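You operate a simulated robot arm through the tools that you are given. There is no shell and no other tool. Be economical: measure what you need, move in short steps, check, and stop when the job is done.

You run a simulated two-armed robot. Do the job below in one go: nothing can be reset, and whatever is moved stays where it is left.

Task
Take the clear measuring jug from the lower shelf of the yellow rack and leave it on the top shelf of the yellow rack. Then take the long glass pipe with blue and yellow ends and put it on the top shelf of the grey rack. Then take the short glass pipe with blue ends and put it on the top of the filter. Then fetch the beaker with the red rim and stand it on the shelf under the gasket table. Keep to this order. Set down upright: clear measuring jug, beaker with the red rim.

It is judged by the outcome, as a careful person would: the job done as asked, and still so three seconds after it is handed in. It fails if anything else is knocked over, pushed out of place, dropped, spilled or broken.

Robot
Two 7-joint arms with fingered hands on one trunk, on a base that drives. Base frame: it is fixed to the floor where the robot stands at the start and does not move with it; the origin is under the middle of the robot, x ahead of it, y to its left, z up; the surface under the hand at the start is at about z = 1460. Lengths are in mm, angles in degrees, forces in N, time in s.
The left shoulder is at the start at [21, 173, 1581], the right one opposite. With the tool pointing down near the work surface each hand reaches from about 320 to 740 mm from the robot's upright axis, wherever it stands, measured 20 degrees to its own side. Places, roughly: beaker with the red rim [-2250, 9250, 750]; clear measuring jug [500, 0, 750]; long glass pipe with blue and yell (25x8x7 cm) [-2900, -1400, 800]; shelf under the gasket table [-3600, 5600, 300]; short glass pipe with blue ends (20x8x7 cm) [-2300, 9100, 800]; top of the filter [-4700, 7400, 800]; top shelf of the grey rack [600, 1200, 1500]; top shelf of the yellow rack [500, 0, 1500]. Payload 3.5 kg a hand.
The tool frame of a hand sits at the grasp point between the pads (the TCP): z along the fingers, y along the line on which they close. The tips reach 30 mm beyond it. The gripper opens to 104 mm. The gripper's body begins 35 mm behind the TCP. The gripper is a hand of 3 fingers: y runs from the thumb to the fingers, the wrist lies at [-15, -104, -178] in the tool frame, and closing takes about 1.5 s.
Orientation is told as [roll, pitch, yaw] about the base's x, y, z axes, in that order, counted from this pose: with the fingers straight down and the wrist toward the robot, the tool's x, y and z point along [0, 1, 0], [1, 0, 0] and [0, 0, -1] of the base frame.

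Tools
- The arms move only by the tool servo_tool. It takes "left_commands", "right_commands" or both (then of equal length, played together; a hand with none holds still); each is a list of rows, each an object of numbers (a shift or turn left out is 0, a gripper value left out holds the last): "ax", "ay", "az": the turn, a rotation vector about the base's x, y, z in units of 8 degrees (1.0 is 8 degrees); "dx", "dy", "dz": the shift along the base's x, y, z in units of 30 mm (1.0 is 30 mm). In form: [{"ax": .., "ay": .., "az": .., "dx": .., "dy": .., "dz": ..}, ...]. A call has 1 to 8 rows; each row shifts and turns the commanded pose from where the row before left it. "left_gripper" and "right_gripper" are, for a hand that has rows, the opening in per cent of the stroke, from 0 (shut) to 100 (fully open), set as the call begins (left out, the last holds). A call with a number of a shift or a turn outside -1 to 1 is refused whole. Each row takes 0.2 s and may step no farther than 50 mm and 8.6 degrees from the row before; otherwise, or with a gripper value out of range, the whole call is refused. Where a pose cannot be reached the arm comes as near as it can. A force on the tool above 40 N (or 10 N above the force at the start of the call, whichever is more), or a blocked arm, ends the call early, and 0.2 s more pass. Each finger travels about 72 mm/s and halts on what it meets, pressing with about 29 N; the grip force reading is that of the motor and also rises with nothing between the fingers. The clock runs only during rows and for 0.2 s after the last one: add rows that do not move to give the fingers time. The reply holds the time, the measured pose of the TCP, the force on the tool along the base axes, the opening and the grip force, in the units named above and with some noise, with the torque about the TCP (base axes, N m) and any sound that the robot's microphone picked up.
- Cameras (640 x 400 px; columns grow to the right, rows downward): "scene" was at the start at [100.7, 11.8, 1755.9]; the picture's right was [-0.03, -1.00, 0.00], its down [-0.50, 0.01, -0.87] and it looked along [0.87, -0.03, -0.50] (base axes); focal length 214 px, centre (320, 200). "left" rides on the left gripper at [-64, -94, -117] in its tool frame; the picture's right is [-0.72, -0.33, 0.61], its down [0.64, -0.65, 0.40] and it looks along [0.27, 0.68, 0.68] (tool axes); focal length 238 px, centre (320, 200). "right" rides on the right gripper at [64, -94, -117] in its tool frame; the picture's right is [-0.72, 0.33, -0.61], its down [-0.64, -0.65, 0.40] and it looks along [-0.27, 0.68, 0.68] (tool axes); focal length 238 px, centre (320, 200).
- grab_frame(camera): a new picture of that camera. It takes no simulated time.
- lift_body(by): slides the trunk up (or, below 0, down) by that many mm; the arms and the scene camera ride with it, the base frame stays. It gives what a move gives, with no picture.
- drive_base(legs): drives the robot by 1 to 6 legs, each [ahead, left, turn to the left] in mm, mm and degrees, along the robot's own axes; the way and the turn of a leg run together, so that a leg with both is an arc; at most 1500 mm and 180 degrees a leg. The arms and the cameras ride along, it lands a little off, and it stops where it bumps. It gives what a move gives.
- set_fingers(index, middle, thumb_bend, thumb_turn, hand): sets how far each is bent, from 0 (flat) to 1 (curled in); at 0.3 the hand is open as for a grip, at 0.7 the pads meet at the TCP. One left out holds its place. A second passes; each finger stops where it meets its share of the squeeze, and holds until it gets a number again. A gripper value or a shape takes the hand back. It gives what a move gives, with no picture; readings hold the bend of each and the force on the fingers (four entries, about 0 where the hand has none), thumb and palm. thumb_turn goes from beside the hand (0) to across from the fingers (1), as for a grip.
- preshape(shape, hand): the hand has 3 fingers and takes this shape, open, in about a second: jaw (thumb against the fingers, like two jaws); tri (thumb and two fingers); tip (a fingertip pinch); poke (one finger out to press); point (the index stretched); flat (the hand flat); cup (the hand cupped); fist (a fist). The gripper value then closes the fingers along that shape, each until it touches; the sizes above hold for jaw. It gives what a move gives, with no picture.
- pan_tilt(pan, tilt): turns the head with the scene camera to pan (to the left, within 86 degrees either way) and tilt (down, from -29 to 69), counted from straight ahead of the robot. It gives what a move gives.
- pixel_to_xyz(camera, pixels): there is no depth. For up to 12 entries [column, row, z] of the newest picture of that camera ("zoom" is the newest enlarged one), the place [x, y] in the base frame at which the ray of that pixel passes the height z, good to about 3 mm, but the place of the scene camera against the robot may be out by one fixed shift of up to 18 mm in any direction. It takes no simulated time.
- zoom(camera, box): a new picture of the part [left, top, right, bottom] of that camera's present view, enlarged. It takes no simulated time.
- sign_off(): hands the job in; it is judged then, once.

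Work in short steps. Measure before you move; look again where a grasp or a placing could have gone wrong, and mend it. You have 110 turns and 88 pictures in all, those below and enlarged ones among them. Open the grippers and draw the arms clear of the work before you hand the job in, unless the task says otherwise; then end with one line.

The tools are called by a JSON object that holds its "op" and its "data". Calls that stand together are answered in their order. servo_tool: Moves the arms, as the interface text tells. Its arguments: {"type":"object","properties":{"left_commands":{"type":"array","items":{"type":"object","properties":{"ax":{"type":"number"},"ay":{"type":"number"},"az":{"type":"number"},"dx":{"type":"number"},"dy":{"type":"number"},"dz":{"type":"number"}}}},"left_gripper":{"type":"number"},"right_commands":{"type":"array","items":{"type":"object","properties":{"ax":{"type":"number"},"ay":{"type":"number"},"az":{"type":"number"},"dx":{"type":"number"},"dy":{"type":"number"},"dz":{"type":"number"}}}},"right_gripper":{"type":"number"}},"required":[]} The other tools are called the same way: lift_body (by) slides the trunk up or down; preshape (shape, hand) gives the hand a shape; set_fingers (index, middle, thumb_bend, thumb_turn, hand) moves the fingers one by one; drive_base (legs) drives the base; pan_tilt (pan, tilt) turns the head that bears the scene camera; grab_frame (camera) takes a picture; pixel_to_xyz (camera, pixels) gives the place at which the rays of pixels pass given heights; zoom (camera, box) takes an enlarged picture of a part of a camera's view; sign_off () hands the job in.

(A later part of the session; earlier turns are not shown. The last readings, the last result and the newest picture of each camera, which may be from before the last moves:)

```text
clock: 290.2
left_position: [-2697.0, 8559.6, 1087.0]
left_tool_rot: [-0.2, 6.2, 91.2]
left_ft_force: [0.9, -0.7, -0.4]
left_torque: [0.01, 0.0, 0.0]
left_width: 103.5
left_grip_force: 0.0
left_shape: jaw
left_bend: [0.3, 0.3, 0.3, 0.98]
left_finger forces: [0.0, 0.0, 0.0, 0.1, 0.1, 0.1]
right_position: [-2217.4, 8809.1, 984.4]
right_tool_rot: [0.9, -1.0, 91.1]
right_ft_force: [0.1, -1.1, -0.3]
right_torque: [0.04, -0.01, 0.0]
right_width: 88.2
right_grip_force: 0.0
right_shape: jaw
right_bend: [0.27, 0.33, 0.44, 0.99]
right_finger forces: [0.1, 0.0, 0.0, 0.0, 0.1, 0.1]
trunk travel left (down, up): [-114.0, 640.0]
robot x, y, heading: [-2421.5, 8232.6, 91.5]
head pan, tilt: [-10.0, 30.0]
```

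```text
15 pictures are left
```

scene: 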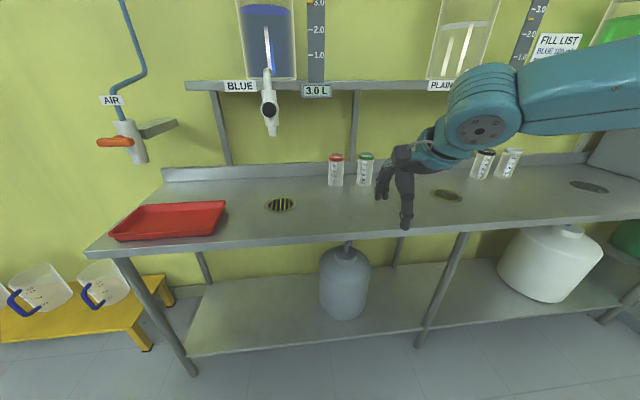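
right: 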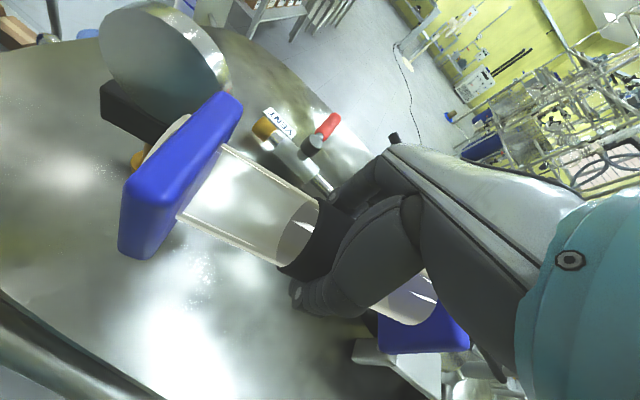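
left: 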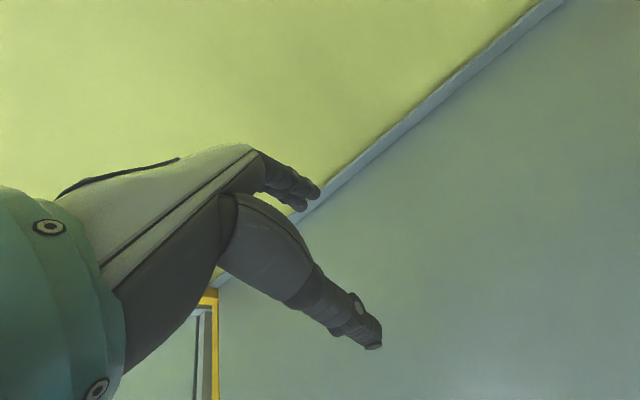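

Beaker base at (335,186), rim at (336,156). I compute its place and drive in for a hand-camera look.

{"op": "pixel_to_xyz", "data": {"camera": "scene", "pixels": [[335, 183, 797], [336, 158, 880], [336, 158, 900], [336, 158, 920], [365, 183, 797], [329, 183, 797], [342, 183, 797]]}}

{"op": "drive_base", "data": {"legs": [[290, 0, -1]]}}

{"op": "grab_frame", "data": {"camera": "right"}}

```text
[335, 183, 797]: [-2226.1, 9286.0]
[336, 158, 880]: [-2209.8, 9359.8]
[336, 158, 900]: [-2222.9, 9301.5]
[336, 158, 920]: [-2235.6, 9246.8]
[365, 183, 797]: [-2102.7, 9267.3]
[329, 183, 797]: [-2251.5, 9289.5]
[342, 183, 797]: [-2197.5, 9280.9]
```

```text
clock: 292.2
left_position: [-2694.7, 8853.6, 1088.3]
left_tool_rot: [-0.2, 6.2, 90.2]
left_ft_force: [0.4, 0.6, -0.4]
left_torque: [-0.02, 0.01, 0.01]
left_width: 103.7
left_grip_force: 0.0
left_shape: jaw
left_bend: [0.3, 0.3, 0.3, 0.98]
left_finger forces: [0.0, 0.1, 0.0, 0.0, 0.1, 0.0]
right_position: [-2210.3, 9093.9, 984.0]
right_tool_rot: [0.8, -0.9, 90.0]
right_ft_force: [-0.7, 0.6, 0.0]
right_torque: [-0.01, -0.02, -0.01]
right_width: 88.3
right_grip_force: 0.1
right_shape: jaw
right_bend: [0.27, 0.33, 0.44, 0.99]
right_finger forces: [0.1, 0.1, 0.1, 0.0, 0.0, 0.0]
trunk travel left (down, up): [-114.0, 640.0]
robot x, y, heading: [-2424.9, 8519.0, 90.2]
head pan, tilt: [-10.0, 30.0]
```

```text
14 pictures are left
```

right: 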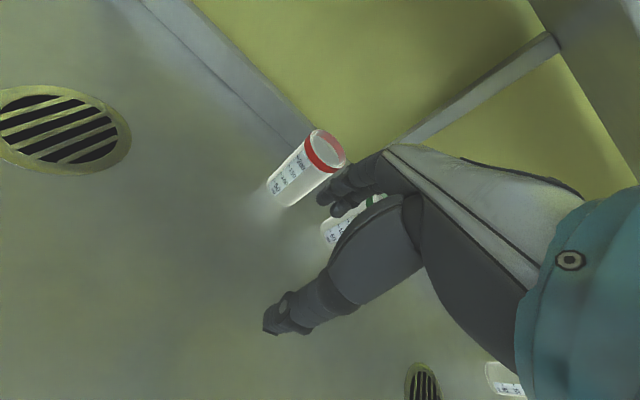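

{"op": "pixel_to_xyz", "data": {"camera": "right", "pixels": [[281, 193, 797], [281, 193, 810], [325, 150, 880], [325, 150, 900], [325, 150, 920], [268, 184, 797], [294, 205, 797], [312, 142, 900], [338, 160, 900]]}}

```text
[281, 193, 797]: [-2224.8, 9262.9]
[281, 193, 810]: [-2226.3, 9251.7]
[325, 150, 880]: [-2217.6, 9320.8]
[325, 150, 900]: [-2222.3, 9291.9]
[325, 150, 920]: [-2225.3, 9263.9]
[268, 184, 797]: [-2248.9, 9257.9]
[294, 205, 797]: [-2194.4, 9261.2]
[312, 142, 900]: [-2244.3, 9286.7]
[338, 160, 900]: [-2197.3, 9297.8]
```

Beaker centre ≈(-2223,9264), top ≈915, ~58 mm wide. Because of the overhead shelf I'd rather slide in from the front with the jaws closing sideways; I test turning the hand +60–90° here.

{"op": "servo_tool", "data": {"right_commands": [{"az": 0.95}, {"az": 0.95}, {"az": 0.95}, {"az": 0.95}, {"az": 0.95}, {"az": 0.95}, {"az": 0.95}, {"az": 0.95}]}}

{"op": "servo_tool", "data": {"right_commands": [{"az": 0.9}, {"az": 0.9}, {"az": 0.9}, {"az": 0.7}, {"dz": -0.9}, {"dz": -0.9}, {"dz": -0.9}]}}

```text
clock: 294.0
left_position: [-2692.3, 8852.6, 1086.1]
left_tool_rot: [-0.2, 6.2, 90.2]
left_ft_force: [0.4, 0.8, -1.1]
left_torque: [0.0, -0.04, 0.0]
left_width: 103.5
left_grip_force: 0.1
left_shape: jaw
left_bend: [0.3, 0.3, 0.3, 0.98]
left_finger forces: [0.0, 0.1, 0.0, 0.1, 0.0, 0.1]
right_position: [-2209.4, 9093.7, 985.8]
right_tool_rot: [1.0, -1.1, 150.9]
right_ft_force: [0.1, -0.3, 0.4]
right_torque: [-0.02, 0.0, 0.02]
right_width: 88.4
right_grip_force: 0.1
right_shape: jaw
right_bend: [0.27, 0.33, 0.44, 0.99]
right_finger forces: [0.0, 0.0, 0.1, 0.0, 0.1, 0.1]
trunk travel left (down, up): [-114.0, 640.0]
robot x, y, heading: [-2428.6, 8516.0, 90.4]
head pan, tilt: [-10.0, 30.0]
```

```text
clock: 295.6
left_position: [-2694.0, 8852.6, 1087.2]
left_tool_rot: [-0.2, 6.3, 90.1]
left_ft_force: [1.0, -1.3, 0.2]
left_torque: [0.03, -0.03, 0.0]
left_width: 103.5
left_grip_force: 0.1
left_shape: jaw
left_bend: [0.3, 0.3, 0.3, 0.98]
left_finger forces: [0.0, 0.1, 0.0, 0.0, 0.0, 0.1]
right_position: [-2209.4, 9092.9, 901.9]
right_tool_rot: [0.9, -0.9, 178.0]
right_ft_force: [0.7, -0.4, -0.8]
right_torque: [-0.01, -0.04, 0.02]
right_width: 88.2
right_grip_force: 0.1
right_shape: jaw
right_bend: [0.27, 0.33, 0.44, 0.99]
right_finger forces: [0.0, 0.1, 0.1, 0.1, 0.1, 0.1]
trunk travel left (down, up): [-114.0, 640.0]
robot x, y, heading: [-2424.4, 8516.2, 90.1]
head pan, tilt: [-10.0, 30.0]
```

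That works (yaw 178). I align x and height, then drive forward in part and check.

{"op": "servo_tool", "data": {"right_commands": [{"dx": -0.45, "dz": -0.4}, {}]}}

{"op": "drive_base", "data": {"legs": [[85, 0, 0]]}}

{"op": "grab_frame", "data": {"camera": "right"}}

```text
clock: 296.2
left_position: [-2693.8, 8854.0, 1086.7]
left_tool_rot: [-0.2, 6.3, 90.1]
left_ft_force: [0.2, -1.1, 0.4]
left_torque: [-0.02, -0.01, -0.01]
left_width: 103.5
left_grip_force: 0.0
left_shape: jaw
left_bend: [0.3, 0.3, 0.3, 0.98]
left_finger forces: [0.0, 0.0, 0.1, 0.1, 0.0, 0.0]
right_position: [-2223.6, 9092.5, 891.2]
right_tool_rot: [0.9, -1.0, 177.9]
right_ft_force: [0.5, 0.4, -0.6]
right_torque: [0.0, 0.01, -0.01]
right_width: 88.3
right_grip_force: 0.1
right_shape: jaw
right_bend: [0.27, 0.33, 0.44, 0.99]
right_finger forces: [0.0, 0.0, 0.0, 0.0, 0.1, 0.0]
trunk travel left (down, up): [-114.0, 640.0]
robot x, y, heading: [-2422.7, 8513.0, 90.5]
head pan, tilt: [-10.0, 30.0]
```

```text
clock: 297.3
left_position: [-2693.9, 8941.5, 1087.7]
left_tool_rot: [-0.2, 6.3, 90.2]
left_ft_force: [0.4, -0.5, 0.4]
left_torque: [-0.03, 0.02, 0.0]
left_width: 103.8
left_grip_force: 0.0
left_shape: jaw
left_bend: [0.3, 0.3, 0.3, 0.98]
left_finger forces: [0.0, 0.0, 0.0, 0.1, 0.0, 0.1]
right_position: [-2223.5, 9179.6, 891.2]
right_tool_rot: [1.0, -0.9, 178.0]
right_ft_force: [0.0, -0.1, 0.0]
right_torque: [-0.02, 0.02, 0.02]
right_width: 87.9
right_grip_force: 0.0
right_shape: jaw
right_bend: [0.27, 0.33, 0.44, 0.99]
right_finger forces: [0.0, 0.0, 0.1, 0.0, 0.1, 0.0]
trunk travel left (down, up): [-114.0, 640.0]
robot x, y, heading: [-2427.8, 8603.3, 90.2]
head pan, tilt: [-10.0, 30.0]
```

```text
13 pictures are left
```

right: 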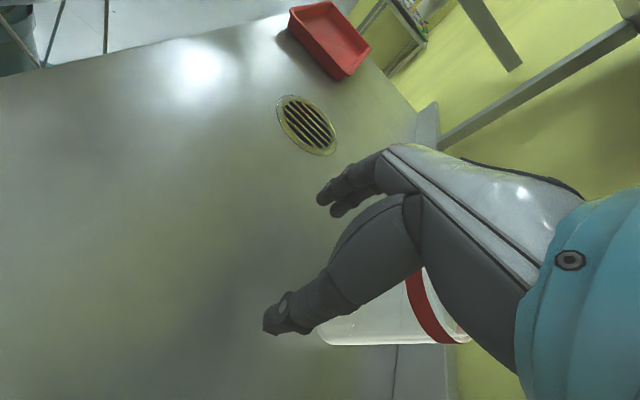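

{"op": "zoom", "data": {"camera": "scene", "box": [280, 100, 440, 200]}}

```text
4.00 times, centred on (360, 150) of scene
```

zoom: 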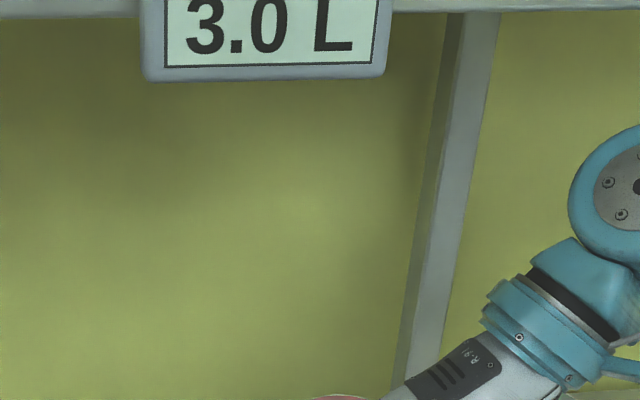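

{"op": "zoom", "data": {"camera": "scene", "box": [250, 150, 490, 300]}}

```text
2.67 times, centred on (370, 225) of scene
```

zoom: 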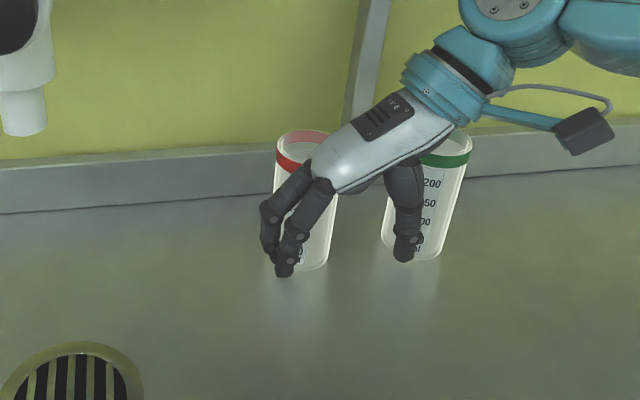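

Geometry shows the hand will arrive centred on the red-rim beaker, with the thumb between it and the green one. I move in.

{"op": "drive_base", "data": {"legs": [[45, 0, 0]]}}

{"op": "servo_tool", "data": {"right_commands": [{"dy": 0.45}, {"dy": 0.45}, {"dy": 0.4}]}}

{"op": "zoom", "data": {"camera": "scene", "box": [250, 150, 490, 300]}}

```text
clock: 298.2
left_position: [-2694.8, 8985.0, 1088.2]
left_tool_rot: [-0.1, 6.3, 90.2]
left_ft_force: [0.6, 0.4, 0.2]
left_torque: [-0.03, 0.04, -0.02]
left_width: 103.7
left_grip_force: 0.0
left_shape: jaw
left_bend: [0.3, 0.3, 0.3, 0.98]
left_finger forces: [0.0, 0.0, 0.0, 0.0, 0.1, 0.0]
right_position: [-2223.1, 9224.4, 892.2]
right_tool_rot: [1.1, -0.9, 178.1]
right_ft_force: [0.6, -0.8, 0.1]
right_torque: [-0.02, -0.01, -0.01]
right_width: 88.2
right_grip_force: 0.1
right_shape: jaw
right_bend: [0.27, 0.33, 0.44, 0.99]
right_finger forces: [0.0, 0.0, 0.0, 0.1, 0.0, 0.1]
trunk travel left (down, up): [-114.0, 640.0]
robot x, y, heading: [-2425.6, 8646.7, 90.0]
head pan, tilt: [-10.0, 30.0]
```

```text
clock: 299.0
left_position: [-2693.6, 8984.7, 1088.4]
left_tool_rot: [-0.1, 6.3, 90.2]
left_ft_force: [0.2, 0.3, -0.8]
left_torque: [0.02, -0.01, 0.0]
left_width: 103.5
left_grip_force: 0.0
left_shape: jaw
left_bend: [0.3, 0.3, 0.3, 0.98]
left_finger forces: [0.0, 0.0, 0.1, 0.0, 0.0, 0.0]
right_position: [-2221.6, 9264.1, 892.0]
right_tool_rot: [0.9, -1.0, 178.0]
right_ft_force: [0.0, -0.5, 0.7]
right_torque: [0.01, -0.07, 0.0]
right_width: 88.2
right_grip_force: 0.1
right_shape: jaw
right_bend: [0.27, 0.33, 0.44, 0.99]
right_finger forces: [0.2, 0.1, 0.0, 0.0, 0.0, 0.0]
trunk travel left (down, up): [-114.0, 640.0]
robot x, y, heading: [-2427.0, 8647.5, 90.2]
head pan, tilt: [-10.0, 30.0]
```

```text
2.67 times, centred on (370, 225) of scene
```

zoom: 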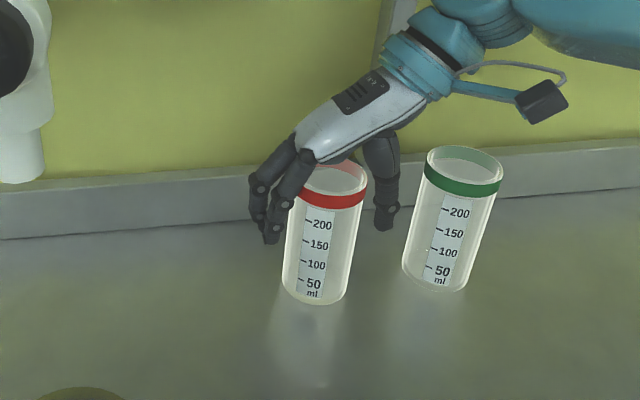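

The jaws straddle the beaker below its rim. I close gently and check.

{"op": "servo_tool", "data": {"right_commands": [{}, {}, {}, {}, {}, {}], "right_gripper": 0}}

{"op": "servo_tool", "data": {"right_commands": [{"dz": 0.4}, {"dz": 0.4}]}}

{"op": "zoom", "data": {"camera": "scene", "box": [250, 150, 490, 300]}}

```text
clock: 300.4
left_position: [-2694.0, 8984.2, 1087.5]
left_tool_rot: [-0.3, 6.3, 90.2]
left_ft_force: [0.3, 0.1, -0.8]
left_torque: [0.0, 0.0, -0.02]
left_width: 103.7
left_grip_force: 0.1
left_shape: jaw
left_bend: [0.3, 0.3, 0.3, 0.98]
left_finger forces: [0.0, 0.1, 0.0, 0.0, 0.0, 0.1]
right_position: [-2222.8, 9264.5, 892.0]
right_tool_rot: [0.9, -0.9, 178.0]
right_ft_force: [0.5, 0.1, 0.0]
right_torque: [0.0, 0.03, -0.01]
right_width: 50.6
right_grip_force: 28.8
right_shape: jaw
right_bend: [0.74, 0.45, 0.69, 1.0]
right_finger forces: [16.6, 9.4, 0.0, 0.1, 25.4, 0.0]
trunk travel left (down, up): [-114.0, 640.0]
robot x, y, heading: [-2425.6, 8647.0, 90.0]
head pan, tilt: [-10.0, 30.0]
```

```text
clock: 301.0
left_position: [-2693.8, 8983.1, 1087.1]
left_tool_rot: [-0.3, 6.3, 90.2]
left_ft_force: [-0.3, -0.4, 0.4]
left_torque: [0.01, 0.02, 0.02]
left_width: 103.5
left_grip_force: 0.0
left_shape: jaw
left_bend: [0.3, 0.3, 0.3, 0.98]
left_finger forces: [0.1, 0.1, 0.0, 0.1, 0.0, 0.0]
right_position: [-2222.8, 9262.9, 915.1]
right_tool_rot: [0.8, -0.9, 177.9]
right_ft_force: [-0.5, 1.1, -0.7]
right_torque: [0.0, 0.01, -0.01]
right_width: 50.9
right_grip_force: 28.6
right_shape: jaw
right_bend: [0.74, 0.45, 0.69, 1.0]
right_finger forces: [16.6, 9.5, 0.0, 0.0, 25.5, 0.0]
trunk travel left (down, up): [-114.0, 640.0]
robot x, y, heading: [-2423.3, 8644.4, 90.2]
head pan, tilt: [-10.0, 30.0]
```

```text
2.67 times, centred on (370, 225) of scene
```

zoom: 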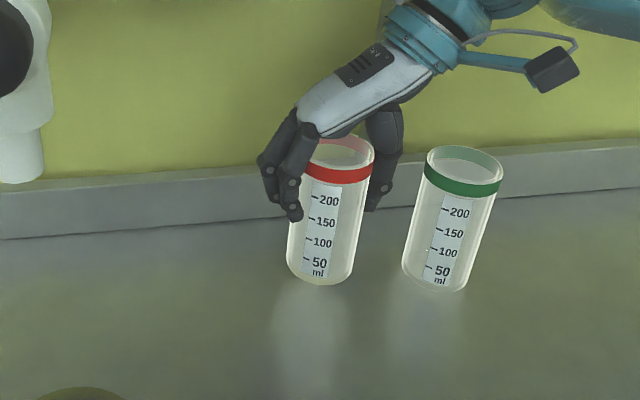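

The red-rim beaker is held upright. I back straight out, raise, and travel to the gasket-table side via the same corridor.

{"op": "drive_base", "data": {"legs": [[-400, 0, 0]]}}

{"op": "lift_body", "data": {"by": 250}}

{"op": "drive_base", "data": {"legs": [[0, -680, 0], [-1500, 0, 0], [-250, 0, 0], [-350, 350, 0], [-450, 0, 0], [0, 0, 89]]}}

{"op": "pan_tilt", "data": {"pan": 0, "tilt": 35}}

{"op": "grab_frame", "data": {"camera": "scene"}}

```text
clock: 303.5
left_position: [-2691.8, 8582.0, 1088.4]
left_tool_rot: [-0.2, 6.3, 89.7]
left_ft_force: [0.5, -0.4, 0.4]
left_torque: [0.0, -0.02, -0.03]
left_width: 103.5
left_grip_force: 0.1
left_shape: jaw
left_bend: [0.3, 0.3, 0.3, 0.98]
left_finger forces: [0.0, 0.0, 0.0, 0.0, 0.1, 0.1]
right_position: [-2217.7, 8855.0, 915.6]
right_tool_rot: [0.9, -0.9, 177.5]
right_ft_force: [0.7, -0.6, -1.1]
right_torque: [0.03, -0.02, 0.01]
right_width: 50.9
right_grip_force: 28.6
right_shape: jaw
right_bend: [0.74, 0.45, 0.69, 1.0]
right_finger forces: [16.6, 9.6, 0.1, 0.0, 25.5, 0.0]
trunk travel left (down, up): [-114.0, 640.0]
robot x, y, heading: [-2425.8, 8243.6, 89.7]
head pan, tilt: [-10.0, 30.0]
```

```text
clock: 306.1
left_position: [-2691.5, 8582.1, 1336.6]
left_tool_rot: [-0.1, 6.2, 89.7]
left_ft_force: [-0.2, -0.3, 0.5]
left_torque: [-0.03, 0.04, 0.02]
left_width: 103.9
left_grip_force: 0.0
left_shape: jaw
left_bend: [0.3, 0.3, 0.3, 0.98]
left_finger forces: [0.0, 0.0, 0.1, 0.0, 0.0, 0.0]
right_position: [-2219.1, 8817.1, 1242.0]
right_tool_rot: [-7.1, -1.2, 177.5]
right_ft_force: [0.1, -0.1, -0.9]
right_torque: [-0.03, -0.02, -0.01]
right_width: 50.8
right_grip_force: 29.5
right_shape: jaw
right_bend: [0.74, 0.45, 0.69, 1.0]
right_finger forces: [16.6, 9.4, 0.0, 0.0, 25.6, 0.0]
trunk travel left (down, up): [-364.0, 390.0]
robot x, y, heading: [-2424.4, 8242.1, 89.8]
head pan, tilt: [-10.0, 30.0]
```

```text
clock: 326.9
left_position: [-2429.8, 5427.0, 1337.5]
left_tool_rot: [-0.2, 6.3, 179.4]
left_ft_force: [0.9, 1.1, -0.5]
left_torque: [0.01, -0.02, 0.02]
left_width: 103.8
left_grip_force: 0.0
left_shape: jaw
left_bend: [0.3, 0.3, 0.3, 0.98]
left_finger forces: [0.1, 0.1, 0.0, 0.0, 0.0, 0.1]
right_position: [-2662.0, 5901.5, 1241.1]
right_tool_rot: [-7.1, -1.2, -92.5]
right_ft_force: [-0.2, -0.3, -1.9]
right_torque: [0.0, -0.05, 0.03]
right_width: 50.5
right_grip_force: 29.1
right_shape: jaw
right_bend: [0.74, 0.45, 0.69, 1.0]
right_finger forces: [16.5, 9.7, 0.0, 0.0, 25.4, 0.0]
trunk travel left (down, up): [-364.0, 390.0]
robot x, y, heading: [-2090.8, 5688.2, 179.6]
head pan, tilt: [-10.0, 30.0]
```

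```text
clock: 327.6
left_position: [-2430.6, 5426.9, 1337.6]
left_tool_rot: [-0.2, 6.3, 179.5]
left_ft_force: [-0.2, -0.9, -0.3]
left_torque: [0.02, 0.01, 0.0]
left_width: 103.5
left_grip_force: 0.0
left_shape: jaw
left_bend: [0.3, 0.3, 0.3, 0.98]
left_finger forces: [0.0, 0.1, 0.0, 0.0, 0.0, 0.1]
right_position: [-2661.1, 5901.4, 1241.2]
right_tool_rot: [-7.2, -1.2, -92.6]
right_ft_force: [-0.6, -0.6, -1.7]
right_torque: [0.0, -0.02, 0.01]
right_width: 50.9
right_grip_force: 28.4
right_shape: jaw
right_bend: [0.74, 0.45, 0.69, 1.0]
right_finger forces: [16.5, 9.7, 0.1, 0.0, 25.4, 0.0]
trunk travel left (down, up): [-364.0, 390.0]
robot x, y, heading: [-2088.8, 5687.3, 179.7]
head pan, tilt: [0.0, 35.0]
```

```text
8 pictures are left
```

scene: 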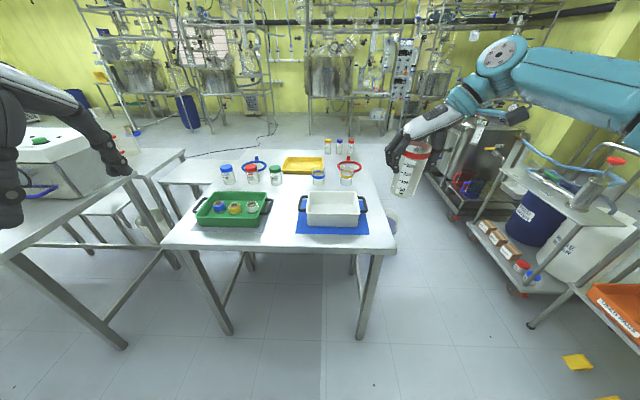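

Only 8 pictures remain. The gasket table (rings, with the shelf beneath) is the rear one behind this tray table; I measure the access from its +y side.

{"op": "pixel_to_xyz", "data": {"camera": "scene", "pixels": [[392, 228, 0], [520, 297, 0], [533, 327, 0], [452, 219, 0], [397, 248, 760], [365, 338, 0], [385, 152, 760], [350, 165, 760], [392, 205, 760], [472, 238, 0]]}}

{"op": "zoom", "data": {"camera": "scene", "box": [250, 110, 490, 260]}}

```text
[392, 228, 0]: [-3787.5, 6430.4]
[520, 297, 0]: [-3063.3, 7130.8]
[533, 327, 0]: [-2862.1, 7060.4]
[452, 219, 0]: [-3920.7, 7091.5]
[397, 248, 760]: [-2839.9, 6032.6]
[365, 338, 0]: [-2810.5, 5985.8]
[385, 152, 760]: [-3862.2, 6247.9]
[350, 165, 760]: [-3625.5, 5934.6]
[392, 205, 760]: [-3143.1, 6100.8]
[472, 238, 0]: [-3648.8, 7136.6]
```

```text
2.67 times, centred on (370, 185) of scene
```

zoom: 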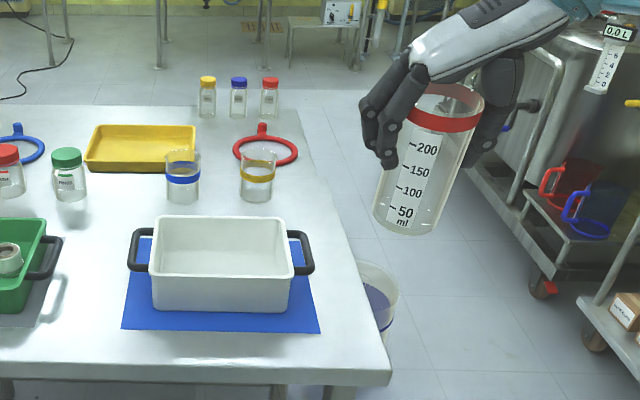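

The passage y 6100–7050 is open (a bucket stands near (-3520,6280)). I drive to (-2950,6560) and look toward the gasket table's underside.

{"op": "drive_base", "data": {"legs": [[0, -880, 0], [850, 0, 0]]}}

{"op": "lift_body", "data": {"by": -200}}

{"op": "pan_tilt", "data": {"pan": 40, "tilt": 35}}

{"op": "grab_frame", "data": {"camera": "scene"}}

```text
clock: 336.4
left_position: [-3283.1, 6316.9, 1336.8]
left_tool_rot: [-0.2, 6.3, 179.2]
left_ft_force: [0.0, 0.4, 0.4]
left_torque: [-0.02, -0.04, 0.0]
left_width: 103.9
left_grip_force: 0.1
left_shape: jaw
left_bend: [0.3, 0.3, 0.3, 0.98]
left_finger forces: [0.0, 0.0, 0.0, 0.1, 0.0, 0.0]
right_position: [-3512.2, 6791.6, 1241.2]
right_tool_rot: [-7.1, -1.2, -92.9]
right_ft_force: [0.9, 0.2, -1.3]
right_torque: [0.0, -0.02, 0.01]
right_width: 50.5
right_grip_force: 29.0
right_shape: jaw
right_bend: [0.74, 0.45, 0.69, 1.0]
right_finger forces: [16.4, 9.8, 0.1, 0.0, 25.3, 0.1]
trunk travel left (down, up): [-364.0, 390.0]
robot x, y, heading: [-2936.5, 6576.3, 179.3]
head pan, tilt: [0.0, 35.0]
```

```text
clock: 338.6
left_position: [-3281.0, 6315.9, 1138.9]
left_tool_rot: [-0.1, 6.4, 179.2]
left_ft_force: [0.0, -0.3, -0.1]
left_torque: [0.01, 0.01, 0.02]
left_width: 103.9
left_grip_force: 0.1
left_shape: jaw
left_bend: [0.3, 0.3, 0.3, 0.98]
left_finger forces: [0.0, 0.0, 0.0, 0.0, 0.1, 0.0]
right_position: [-3510.1, 6791.6, 1040.7]
right_tool_rot: [-7.2, -1.4, -93.0]
right_ft_force: [0.6, -0.1, -0.9]
right_torque: [-0.01, -0.01, -0.02]
right_width: 50.6
right_grip_force: 29.6
right_shape: jaw
right_bend: [0.74, 0.45, 0.69, 1.0]
right_finger forces: [16.6, 9.7, 0.0, 0.0, 25.4, 0.0]
trunk travel left (down, up): [-164.0, 590.0]
robot x, y, heading: [-2940.3, 6576.5, 179.2]
head pan, tilt: [0.0, 35.0]
```

```text
clock: 339.6
left_position: [-3281.8, 6315.9, 1137.4]
left_tool_rot: [-0.2, 6.2, 179.2]
left_ft_force: [0.4, 0.6, 0.1]
left_torque: [-0.02, 0.04, 0.02]
left_width: 103.9
left_grip_force: 0.0
left_shape: jaw
left_bend: [0.3, 0.3, 0.3, 0.98]
left_finger forces: [0.0, 0.0, 0.1, 0.0, 0.0, 0.1]
right_position: [-3509.8, 6790.9, 1041.3]
right_tool_rot: [-7.2, -1.2, -92.9]
right_ft_force: [-0.5, -0.1, 0.3]
right_torque: [0.03, 0.0, 0.01]
right_width: 50.5
right_grip_force: 29.0
right_shape: jaw
right_bend: [0.74, 0.45, 0.69, 1.0]
right_finger forces: [16.6, 9.6, 0.0, 0.0, 25.4, 0.1]
trunk travel left (down, up): [-164.0, 590.0]
robot x, y, heading: [-2936.6, 6577.3, 179.4]
head pan, tilt: [40.0, 35.0]
```

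```text
6 pictures are left
```

scene: 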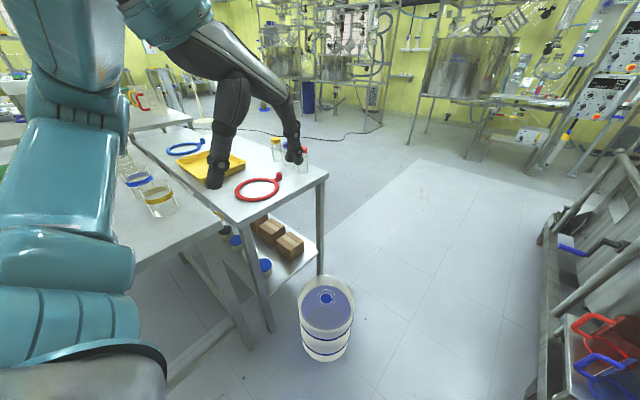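

The gasket table and its shelf (boxes at (285,238), jar (265,265)) are visible. I measure it.

{"op": "pixel_to_xyz", "data": {"camera": "scene", "pixels": [[272, 330, 0], [320, 273, 0], [243, 228, 780], [328, 172, 780], [325, 355, 0], [268, 285, 300], [315, 245, 300], [290, 255, 300], [265, 268, 300], [252, 345, 0], [327, 290, 300], [300, 258, 300]]}}

{"op": "zoom", "data": {"camera": "scene", "box": [200, 170, 360, 350]}}

```text
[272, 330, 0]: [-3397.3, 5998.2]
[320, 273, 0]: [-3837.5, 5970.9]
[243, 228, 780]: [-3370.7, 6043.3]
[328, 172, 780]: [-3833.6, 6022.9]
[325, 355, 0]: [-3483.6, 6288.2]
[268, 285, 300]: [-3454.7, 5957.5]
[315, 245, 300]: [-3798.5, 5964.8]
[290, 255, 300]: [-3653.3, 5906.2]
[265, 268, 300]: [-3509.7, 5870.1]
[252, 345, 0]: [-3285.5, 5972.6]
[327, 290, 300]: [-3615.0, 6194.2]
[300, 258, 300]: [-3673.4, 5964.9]
```

```text
2.22 times, centred on (280, 260) of scene
```

zoom: 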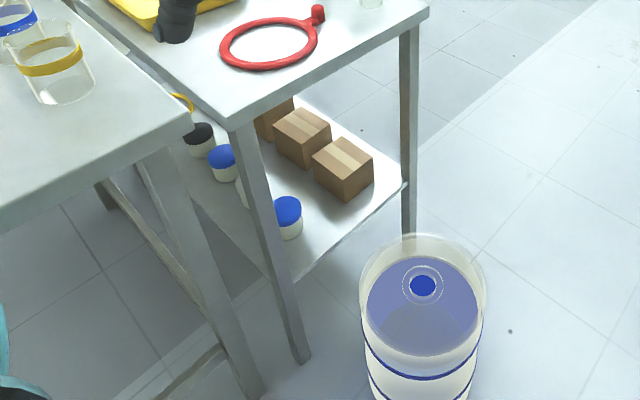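

Free spot on the shelf between jar and box at ≈(-3585,5925), shelf z≈290; the bucket at (-3483,6288) blocks a straight approach, so I'll come diagonally from the −x side. First, here in free space, I level and turn the hand back to the normal yaw.

{"op": "servo_tool", "data": {"right_commands": [{"ay": -0.89, "ax": 0.15}, {"az": -1}, {"az": -1}, {"az": -1}, {"az": -1}, {"az": -1}, {"az": -1}, {"az": -1}]}}

{"op": "servo_tool", "data": {"right_commands": [{"az": -1}, {"az": -1}, {"az": -1}, {"az": -0.95}]}}

{"op": "lift_body", "data": {"by": -164}}

{"op": "servo_tool", "data": {"right_commands": [{"dz": -1}, {"dz": -1}, {"dz": -1}, {"dz": -1}, {"dz": -1}, {"dz": -1}, {"dz": -1}, {"dz": -1}]}}

```text
clock: 341.4
left_position: [-3281.0, 6316.1, 1137.4]
left_tool_rot: [-0.2, 6.3, 179.2]
left_ft_force: [-0.3, 1.1, 0.3]
left_torque: [-0.01, -0.02, -0.01]
left_width: 103.7
left_grip_force: 0.1
left_shape: jaw
left_bend: [0.3, 0.3, 0.3, 0.98]
left_finger forces: [0.0, 0.1, 0.1, 0.0, 0.1, 0.0]
right_position: [-3511.4, 6791.3, 1041.5]
right_tool_rot: [-0.1, 0.3, -149.2]
right_ft_force: [0.2, -0.4, -0.8]
right_torque: [-0.02, 0.01, -0.01]
right_width: 50.8
right_grip_force: 29.1
right_shape: jaw
right_bend: [0.74, 0.45, 0.69, 1.0]
right_finger forces: [16.3, 9.6, 0.1, 0.0, 25.4, 0.0]
trunk travel left (down, up): [-164.0, 590.0]
robot x, y, heading: [-2942.0, 6578.0, 179.0]
head pan, tilt: [40.0, 35.0]
```

```text
clock: 342.4
left_position: [-3282.2, 6315.0, 1136.6]
left_tool_rot: [-0.2, 6.2, 179.2]
left_ft_force: [0.5, -0.3, -0.7]
left_torque: [-0.02, -0.02, 0.01]
left_width: 103.8
left_grip_force: 0.0
left_shape: jaw
left_bend: [0.3, 0.3, 0.3, 0.98]
left_finger forces: [0.1, 0.0, 0.0, 0.1, 0.0, 0.0]
right_position: [-3512.3, 6792.1, 1040.6]
right_tool_rot: [-0.1, 0.2, 179.2]
right_ft_force: [-0.3, -0.5, -0.1]
right_torque: [0.0, -0.01, 0.03]
right_width: 50.4
right_grip_force: 28.9
right_shape: jaw
right_bend: [0.74, 0.45, 0.69, 1.0]
right_finger forces: [16.6, 9.6, 0.0, 0.0, 25.3, 0.0]
trunk travel left (down, up): [-164.0, 590.0]
robot x, y, heading: [-2936.6, 6578.2, 179.0]
head pan, tilt: [40.0, 35.0]
```

```text
clock: 344.3
left_position: [-3281.1, 6314.2, 973.0]
left_tool_rot: [-0.2, 6.2, 179.1]
left_ft_force: [0.3, -0.6, -0.5]
left_torque: [0.01, 0.01, 0.01]
left_width: 103.7
left_grip_force: 0.1
left_shape: jaw
left_bend: [0.3, 0.3, 0.3, 0.98]
left_finger forces: [0.0, 0.0, 0.1, 0.1, 0.1, 0.0]
right_position: [-3510.1, 6789.9, 878.9]
right_tool_rot: [0.0, 0.2, 179.4]
right_ft_force: [0.4, -0.2, -1.2]
right_torque: [-0.02, 0.01, 0.02]
right_width: 50.4
right_grip_force: 28.9
right_shape: jaw
right_bend: [0.74, 0.45, 0.69, 1.0]
right_finger forces: [16.5, 9.7, 0.0, 0.0, 25.3, 0.1]
trunk travel left (down, up): [0.0, 754.0]
robot x, y, heading: [-2940.5, 6574.9, 179.3]
head pan, tilt: [40.0, 35.0]
```

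```text
clock: 346.1
left_position: [-3282.5, 6316.1, 974.1]
left_tool_rot: [-0.1, 6.3, 179.1]
left_ft_force: [-0.4, 0.6, 0.5]
left_torque: [0.0, 0.0, 0.01]
left_width: 103.7
left_grip_force: 0.1
left_shape: jaw
left_bend: [0.3, 0.3, 0.3, 0.98]
left_finger forces: [0.0, 0.1, 0.0, 0.1, 0.1, 0.0]
right_position: [-3508.4, 6790.7, 637.5]
right_tool_rot: [-0.1, 0.3, 179.4]
right_ft_force: [0.2, 0.0, -1.6]
right_torque: [-0.01, 0.02, 0.01]
right_width: 50.5
right_grip_force: 29.1
right_shape: jaw
right_bend: [0.74, 0.45, 0.69, 1.0]
right_finger forces: [16.5, 9.6, 0.0, 0.1, 25.3, 0.1]
trunk travel left (down, up): [0.0, 754.0]
robot x, y, heading: [-2939.6, 6578.4, 179.1]
head pan, tilt: [40.0, 35.0]
```

It tracks. I lower on to the carrying height for the shelf (~z 420), still over free floor.

{"op": "servo_tool", "data": {"right_commands": [{"dz": -1}, {"dz": -1}, {"dz": -1}, {"dz": -1}, {"dz": -1}, {"dz": -1}, {"dz": -1}]}}

```text
clock: 347.7
left_position: [-3280.8, 6317.4, 974.1]
left_tool_rot: [-0.1, 6.2, 179.1]
left_ft_force: [0.2, 0.1, -0.4]
left_torque: [0.01, -0.01, 0.0]
left_width: 103.7
left_grip_force: 0.1
left_shape: jaw
left_bend: [0.3, 0.3, 0.3, 0.98]
left_finger forces: [0.0, 0.0, 0.0, 0.1, 0.0, 0.0]
right_position: [-3510.3, 6803.4, 444.2]
right_tool_rot: [-0.1, 0.3, 179.4]
right_ft_force: [0.2, 0.3, -1.4]
right_torque: [-0.01, -0.03, 0.03]
right_width: 50.1
right_grip_force: 29.4
right_shape: jaw
right_bend: [0.74, 0.45, 0.69, 1.0]
right_finger forces: [16.5, 9.8, 0.1, 0.0, 25.3, 0.0]
right hand out of reach, approached as far as the arm can: row 7
trunk travel left (down, up): [0.0, 754.0]
robot x, y, heading: [-2940.3, 6578.6, 179.2]
head pan, tilt: [40.0, 35.0]
```

Reach limit at z 444; I draw the hand closer to the body and go lower.

{"op": "servo_tool", "data": {"right_commands": [{"dx": 0.9}, {"dx": 0.9}, {"dz": -0.6}, {"dz": -0.6}]}}

```text
clock: 348.7
left_position: [-3281.9, 6315.9, 973.4]
left_tool_rot: [-0.2, 6.3, 179.1]
left_ft_force: [-0.7, 0.0, 0.3]
left_torque: [-0.01, -0.02, -0.01]
left_width: 103.8
left_grip_force: 0.0
left_shape: jaw
left_bend: [0.3, 0.3, 0.3, 0.98]
left_finger forces: [0.0, 0.1, 0.0, 0.1, 0.0, 0.0]
right_position: [-3457.1, 6818.1, 433.9]
right_tool_rot: [-0.1, 0.4, 179.5]
right_ft_force: [-0.7, 0.0, -0.2]
right_torque: [-0.04, 0.01, -0.01]
right_width: 50.3
right_grip_force: 29.4
right_shape: jaw
right_bend: [0.74, 0.45, 0.69, 1.0]
right_finger forces: [16.5, 9.9, 0.0, 0.0, 25.3, 0.1]
right hand out of reach, approached as far as the arm can: row 3, 4
trunk travel left (down, up): [0.0, 754.0]
robot x, y, heading: [-2942.8, 6577.2, 179.3]
head pan, tilt: [40.0, 35.0]
```

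Still ~40 mm short. Yaw is free for the round beaker, so I turn the hand +45° and try lower.

{"op": "servo_tool", "data": {"right_commands": [{"az": 1}, {"az": 1}, {"az": 1}, {"az": 1}, {"az": 1}, {"az": 1}, {"dz": -0.8}, {"dz": -0.8}]}}

```text
clock: 350.5
left_position: [-3282.5, 6315.8, 973.0]
left_tool_rot: [-0.2, 6.3, 179.1]
left_ft_force: [-0.2, -0.4, 0.2]
left_torque: [-0.07, 0.02, -0.03]
left_width: 103.5
left_grip_force: 0.0
left_shape: jaw
left_bend: [0.3, 0.3, 0.3, 0.98]
left_finger forces: [0.1, 0.1, 0.0, 0.0, 0.0, 0.0]
right_position: [-3456.8, 6823.8, 399.7]
right_tool_rot: [0.0, 0.3, -132.3]
right_ft_force: [0.2, 0.1, -0.8]
right_torque: [0.01, 0.0, 0.0]
right_width: 50.1
right_grip_force: 28.6
right_shape: jaw
right_bend: [0.74, 0.45, 0.69, 1.0]
right_finger forces: [16.5, 9.9, 0.0, 0.1, 25.2, 0.0]
right hand out of reach, approached as far as the arm can: row 8
trunk travel left (down, up): [0.0, 754.0]
robot x, y, heading: [-2940.7, 6577.3, 178.8]
head pan, tilt: [40.0, 35.0]
```

That helps (z 400). A bit more yaw and lower.

{"op": "servo_tool", "data": {"right_commands": [{"az": 1}, {"az": 1}, {"az": 1}, {"dz": -0.6}, {"dz": -0.6}]}}

```text
clock: 351.7
left_position: [-3282.0, 6315.9, 971.0]
left_tool_rot: [-0.1, 6.3, 179.1]
left_ft_force: [0.8, 0.4, -0.7]
left_torque: [-0.01, 0.02, -0.02]
left_width: 103.7
left_grip_force: 0.0
left_shape: jaw
left_bend: [0.3, 0.3, 0.3, 0.98]
left_finger forces: [0.0, 0.1, 0.0, 0.1, 0.0, 0.0]
right_position: [-3434.4, 6816.9, 400.1]
right_tool_rot: [-0.2, 0.3, -108.6]
right_ft_force: [0.1, -0.1, -0.8]
right_torque: [0.01, 0.03, -0.02]
right_width: 50.1
right_grip_force: 28.9
right_shape: jaw
right_bend: [0.74, 0.45, 0.7, 1.0]
right_finger forces: [16.5, 9.7, 0.0, 0.1, 25.2, 0.1]
right hand out of reach, approached as far as the arm can: row 3, 4, 5
trunk travel left (down, up): [0.0, 754.0]
robot x, y, heading: [-2941.0, 6581.7, 179.1]
head pan, tilt: [40.0, 35.0]
```

Limits again, now too close; I extend the hand outward and retry lower.

{"op": "servo_tool", "data": {"right_commands": [{"az": -1, "dx": -0.9}, {"az": -1, "dx": -0.9}, {"dx": -0.9, "dy": -0.3}, {"dz": -0.6}, {"dz": -0.6}]}}

```text
clock: 352.9
left_position: [-3281.9, 6315.1, 972.9]
left_tool_rot: [-0.2, 6.4, 179.2]
left_ft_force: [0.0, 0.5, 0.9]
left_torque: [0.0, 0.0, -0.01]
left_width: 103.9
left_grip_force: 0.0
left_shape: jaw
left_bend: [0.3, 0.3, 0.3, 0.98]
left_finger forces: [0.0, 0.1, 0.1, 0.0, 0.0, 0.1]
right_position: [-3499.7, 6814.7, 410.2]
right_tool_rot: [-0.2, 0.4, -124.6]
right_ft_force: [-0.2, -0.2, -1.4]
right_torque: [-0.02, 0.03, 0.02]
right_width: 50.4
right_grip_force: 28.4
right_shape: jaw
right_bend: [0.74, 0.45, 0.7, 1.0]
right_finger forces: [16.4, 9.8, 0.1, 0.1, 25.2, 0.0]
right hand out of reach, approached as far as the arm can: row 1, 2, 3, 4, 5
trunk travel left (down, up): [0.0, 754.0]
robot x, y, heading: [-2939.0, 6577.1, 179.4]
head pan, tilt: [40.0, 35.0]
```

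The limit looks like arm length plus wrist range. I try nearer the body's centreline and lower.

{"op": "servo_tool", "data": {"right_commands": [{"dx": 0.8, "dy": -0.9}, {"dx": 0.8, "dy": -0.9}, {"dx": 0.4, "dy": -0.9}, {"dz": -0.5}, {"dz": -0.5}]}}

```text
clock: 354.1
left_position: [-3281.4, 6316.0, 972.5]
left_tool_rot: [-0.2, 6.3, 179.0]
left_ft_force: [-0.3, 0.2, -0.5]
left_torque: [0.01, -0.01, -0.03]
left_width: 103.6
left_grip_force: 0.0
left_shape: jaw
left_bend: [0.3, 0.3, 0.3, 0.98]
left_finger forces: [0.1, 0.0, 0.1, 0.0, 0.0, 0.0]
right_position: [-3436.6, 6757.6, 422.9]
right_tool_rot: [-0.1, 0.3, -124.6]
right_ft_force: [0.2, 0.1, -1.1]
right_torque: [0.02, 0.0, 0.02]
right_width: 50.1
right_grip_force: 29.4
right_shape: jaw
right_bend: [0.74, 0.45, 0.7, 1.0]
right_finger forces: [16.6, 9.7, 0.0, 0.0, 25.1, 0.0]
right hand out of reach, approached as far as the arm can: row 1, 2, 3, 4, 5
trunk travel left (down, up): [0.0, 754.0]
robot x, y, heading: [-2939.7, 6581.3, 179.4]
head pan, tilt: [40.0, 35.0]
```

Reachable low pose is hand at rel (516,-246) with yaw +48 (z 400). The table's −x side gives open access to the free strip right of the boxes (x −3700…−3815) with no bucket; I set the arm pose and drive round to face it from −x.

{"op": "servo_tool", "data": {"right_commands": [{"dz": 0.9}, {"dz": 0.9, "az": -1}, {"dy": 0.8, "dx": -0.3}, {"dy": 0.8, "dx": -0.3}, {"dy": 0.75}]}}

{"op": "drive_base", "data": {"legs": [[1340, 0, 0], [0, 0, 181]]}}

```text
clock: 355.3
left_position: [-3282.2, 6315.1, 972.8]
left_tool_rot: [-0.3, 6.3, 179.0]
left_ft_force: [-1.1, 0.1, 0.3]
left_torque: [0.02, -0.03, 0.0]
left_width: 103.6
left_grip_force: 0.0
left_shape: jaw
left_bend: [0.3, 0.3, 0.3, 0.98]
left_finger forces: [0.0, 0.1, 0.0, 0.1, 0.0, 0.0]
right_position: [-3452.6, 6826.8, 477.5]
right_tool_rot: [-0.2, 0.3, -132.5]
right_ft_force: [0.0, -0.1, -1.1]
right_torque: [0.03, -0.01, -0.01]
right_width: 49.9
right_grip_force: 29.0
right_shape: jaw
right_bend: [0.74, 0.45, 0.7, 1.0]
right_finger forces: [16.5, 9.7, 0.0, 0.1, 25.0, 0.0]
trunk travel left (down, up): [0.0, 754.0]
robot x, y, heading: [-2935.9, 6576.5, 179.4]
head pan, tilt: [40.0, 35.0]
```

```text
refused: 181 is not a number from -180 to 180
```

{"op": "drive_base", "data": {"legs": [[1340, 0, 0], [0, 0, 178], [0, 0, 3], [0, -380, 0]]}}

{"op": "pan_tilt", "data": {"pan": -20, "tilt": 40}}

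{"op": "grab_frame", "data": {"camera": "scene"}}

```text
clock: 359.6
left_position: [-4135.9, 6319.1, 974.7]
left_tool_rot: [-0.5, 5.9, 178.9]
left_ft_force: [0.5, 0.3, -1.4]
left_torque: [0.0, 0.0, 0.02]
left_width: 103.8
left_grip_force: 0.1
left_shape: jaw
left_bend: [0.3, 0.3, 0.3, 0.98]
left_finger forces: [0.1, 0.1, 0.1, 0.0, 0.0, 0.0]
right_position: [-4292.9, 6843.4, 474.0]
right_tool_rot: [0.4, 1.6, -134.1]
right_ft_force: [-0.6, -0.1, -1.4]
right_torque: [-0.01, -0.04, -0.01]
right_width: 49.7
right_grip_force: 29.1
right_shape: jaw
right_bend: [0.74, 0.45, 0.7, 1.0]
right_finger forces: [16.8, 10.3, 0.0, 0.0, 26.0, 0.1]
trunk travel left (down, up): [0.0, 754.0]
robot x, y, heading: [-3799.9, 6584.8, 179.1]
head pan, tilt: [40.0, 35.0]
stopped in leg 1: the robot was blocked; the commanded pose is now the measured one
```

```text
clock: 360.9
left_position: [-4135.1, 6319.4, 973.2]
left_tool_rot: [-0.6, 5.8, 178.9]
left_ft_force: [0.2, -1.2, 0.1]
left_torque: [0.04, 0.03, 0.02]
left_width: 103.5
left_grip_force: 0.0
left_shape: jaw
left_bend: [0.3, 0.3, 0.3, 0.98]
left_finger forces: [0.0, 0.0, 0.1, 0.0, 0.0, 0.0]
right_position: [-4293.7, 6842.2, 473.0]
right_tool_rot: [0.5, 1.6, -134.0]
right_ft_force: [0.3, -0.6, -1.9]
right_torque: [0.02, -0.01, -0.01]
right_width: 49.7
right_grip_force: 29.1
right_shape: jaw
right_bend: [0.74, 0.45, 0.7, 1.0]
right_finger forces: [16.8, 10.3, 0.0, 0.0, 26.1, 0.1]
trunk travel left (down, up): [0.0, 754.0]
robot x, y, heading: [-3794.3, 6584.5, 178.7]
head pan, tilt: [-20.0, 40.0]
```

```text
4 pictures are left
```

scene: 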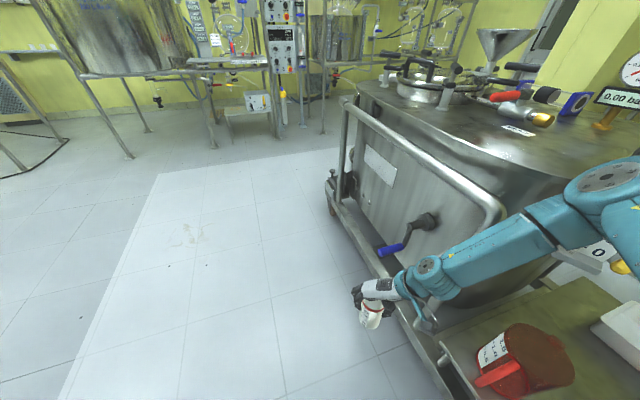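

The arm bumped the filter cart's frame edge. I back out slightly, turn left away from it, and take a diagonal path into the open floor.

{"op": "drive_base", "data": {"legs": [[-80, 0, 0], [0, 0, 36]]}}

{"op": "drive_base", "data": {"legs": [[870, 0, 0], [0, 0, 145]]}}

{"op": "pan_tilt", "data": {"pan": -15, "tilt": 35}}

{"op": "grab_frame", "data": {"camera": "scene"}}

```text
clock: 363.7
left_position: [-3842.6, 6171.3, 972.4]
left_tool_rot: [-0.3, 6.3, -145.0]
left_ft_force: [-0.9, -0.1, 0.0]
left_torque: [-0.05, 0.01, 0.0]
left_width: 103.6
left_grip_force: 0.1
left_shape: jaw
left_bend: [0.3, 0.3, 0.3, 0.98]
left_finger forces: [0.1, 0.0, 0.0, 0.0, 0.0, 0.1]
right_position: [-4271.9, 6501.8, 467.9]
right_tool_rot: [1.2, 1.6, -98.0]
right_ft_force: [0.6, 0.4, -1.1]
right_torque: [-0.04, -0.03, -0.02]
right_width: 49.7
right_grip_force: 28.7
right_shape: jaw
right_bend: [0.74, 0.45, 0.7, 1.0]
right_finger forces: [16.5, 10.2, 0.0, 0.0, 25.5, 0.0]
trunk travel left (down, up): [0.0, 754.0]
robot x, y, heading: [-3713.7, 6586.6, -145.2]
head pan, tilt: [-20.0, 40.0]
```

```text
clock: 374.2
left_position: [-4087.4, 6363.0, 973.8]
left_tool_rot: [-0.2, 6.3, 0.9]
left_ft_force: [-0.5, 0.0, 0.3]
left_torque: [0.04, 0.0, 0.0]
left_width: 103.8
left_grip_force: 0.0
left_shape: jaw
left_bend: [0.3, 0.3, 0.3, 0.98]
left_finger forces: [0.0, 0.0, 0.0, 0.0, 0.0, 0.0]
right_position: [-3914.3, 5849.8, 467.3]
right_tool_rot: [1.2, 1.6, 48.1]
right_ft_force: [0.0, 0.5, -0.1]
right_torque: [0.03, 0.03, -0.01]
right_width: 49.3
right_grip_force: 29.5
right_shape: jaw
right_bend: [0.74, 0.45, 0.7, 1.0]
right_finger forces: [16.2, 9.7, 0.1, 0.1, 24.9, 0.0]
trunk travel left (down, up): [0.0, 754.0]
robot x, y, heading: [-4420.9, 6090.8, 1.1]
head pan, tilt: [-20.0, 40.0]
```

```text
clock: 374.9
left_position: [-4086.7, 6363.7, 972.0]
left_tool_rot: [-0.2, 6.3, 1.0]
left_ft_force: [0.5, 0.9, -0.5]
left_torque: [-0.01, 0.0, 0.01]
left_width: 103.7
left_grip_force: 0.1
left_shape: jaw
left_bend: [0.3, 0.3, 0.3, 0.98]
left_finger forces: [0.0, 0.0, 0.1, 0.1, 0.0, 0.1]
right_position: [-3914.7, 5849.3, 468.4]
right_tool_rot: [1.2, 1.7, 48.1]
right_ft_force: [0.0, 0.0, -1.9]
right_torque: [0.0, -0.02, -0.05]
right_width: 49.2
right_grip_force: 28.9
right_shape: jaw
right_bend: [0.74, 0.45, 0.7, 1.0]
right_finger forces: [16.3, 9.7, 0.1, 0.1, 24.7, 0.0]
trunk travel left (down, up): [0.0, 754.0]
robot x, y, heading: [-4418.7, 6089.4, 0.8]
head pan, tilt: [-15.0, 35.0]
```

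```text
3 pictures are left
```

scene: 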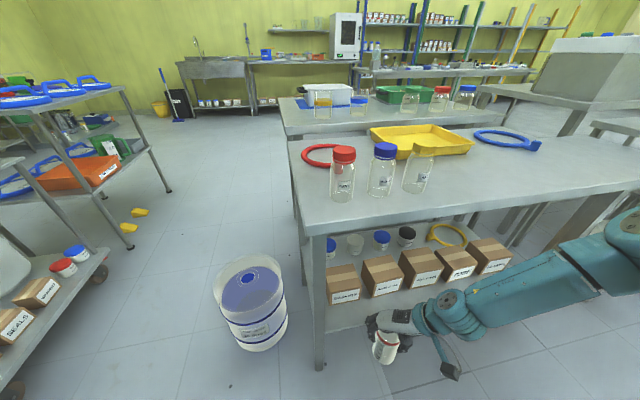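

The shelf's −x edge and five boxes are clear. I measure the strip in front of the boxes.

{"op": "pixel_to_xyz", "data": {"camera": "scene", "pixels": [[345, 303, 310], [345, 328, 310], [385, 296, 310], [385, 322, 310], [425, 287, 310], [425, 315, 310], [318, 368, 0], [345, 328, 290], [345, 328, 330], [345, 265, 400], [300, 222, 780], [318, 330, 310]]}}

{"op": "zoom", "data": {"camera": "scene", "box": [290, 220, 530, 370]}}

```text
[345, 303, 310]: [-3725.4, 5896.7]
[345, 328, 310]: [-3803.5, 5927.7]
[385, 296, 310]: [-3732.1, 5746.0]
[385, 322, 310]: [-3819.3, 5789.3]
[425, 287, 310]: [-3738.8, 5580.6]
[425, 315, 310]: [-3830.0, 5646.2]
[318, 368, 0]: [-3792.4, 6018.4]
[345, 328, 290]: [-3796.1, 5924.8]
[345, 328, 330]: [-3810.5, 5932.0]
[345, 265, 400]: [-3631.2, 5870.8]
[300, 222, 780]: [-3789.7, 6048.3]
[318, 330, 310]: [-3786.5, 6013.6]
```

```text
2.67 times, centred on (410, 295) of scene
```

zoom: 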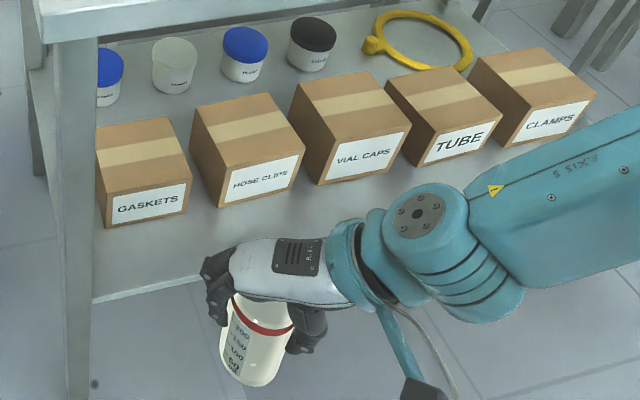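

The strip in front of the boxes is x≈−3733…−3812. I turn the hand a bit more (fingers less toward the boxes), test the lower height outside, then drive in.

{"op": "servo_tool", "data": {"right_commands": [{"az": 0.9, "ay": -0.1, "ax": -0.1}, {"az": 0.9, "ay": -0.1, "ax": -0.1}, {"dz": -0.8}, {"dz": -0.7}]}}

```text
clock: 375.9
left_position: [-4087.3, 6364.2, 974.8]
left_tool_rot: [-0.3, 6.3, 1.0]
left_ft_force: [0.9, 0.1, -0.9]
left_torque: [0.01, -0.01, 0.0]
left_width: 104.0
left_grip_force: 0.1
left_shape: jaw
left_bend: [0.3, 0.3, 0.3, 0.98]
left_finger forces: [0.0, 0.0, 0.0, 0.0, 0.0, 0.0]
right_position: [-3913.5, 5845.6, 433.2]
right_tool_rot: [-1.7, 2.6, 61.9]
right_ft_force: [0.2, 0.5, -1.2]
right_torque: [-0.01, 0.03, -0.01]
right_width: 49.2
right_grip_force: 29.1
right_shape: jaw
right_bend: [0.74, 0.45, 0.7, 1.0]
right_finger forces: [16.3, 9.9, 0.0, 0.0, 24.7, 0.0]
right hand out of reach, approached as far as the arm can: row 4
trunk travel left (down, up): [0.0, 754.0]
robot x, y, heading: [-4420.5, 6087.3, 1.1]
head pan, tilt: [-15.0, 35.0]
```

Yaw 62 limits at 433; I return to yaw 48, level, and test down to ~400.

{"op": "servo_tool", "data": {"right_commands": [{"az": -0.9}, {"az": -0.9, "dx": 0.3}, {"dz": -0.5}, {"dz": -0.5}]}}

```text
clock: 376.9
left_position: [-4087.8, 6364.1, 973.1]
left_tool_rot: [-0.2, 6.3, 1.1]
left_ft_force: [-0.2, 0.0, -0.1]
left_torque: [-0.03, 0.04, 0.0]
left_width: 103.8
left_grip_force: 0.1
left_shape: jaw
left_bend: [0.3, 0.3, 0.3, 0.98]
left_finger forces: [0.1, 0.0, 0.1, 0.0, 0.0, 0.0]
right_position: [-3904.3, 5849.6, 395.0]
right_tool_rot: [-1.2, 1.8, 48.1]
right_ft_force: [0.4, -0.3, -1.9]
right_torque: [0.0, 0.0, 0.0]
right_width: 49.6
right_grip_force: 29.0
right_shape: jaw
right_bend: [0.74, 0.45, 0.7, 1.0]
right_finger forces: [16.3, 9.7, 0.0, 0.0, 24.8, 0.1]
right hand out of reach, approached as far as the arm can: row 4
trunk travel left (down, up): [0.0, 754.0]
robot x, y, heading: [-4420.0, 6088.9, 1.1]
head pan, tilt: [-15.0, 35.0]
```

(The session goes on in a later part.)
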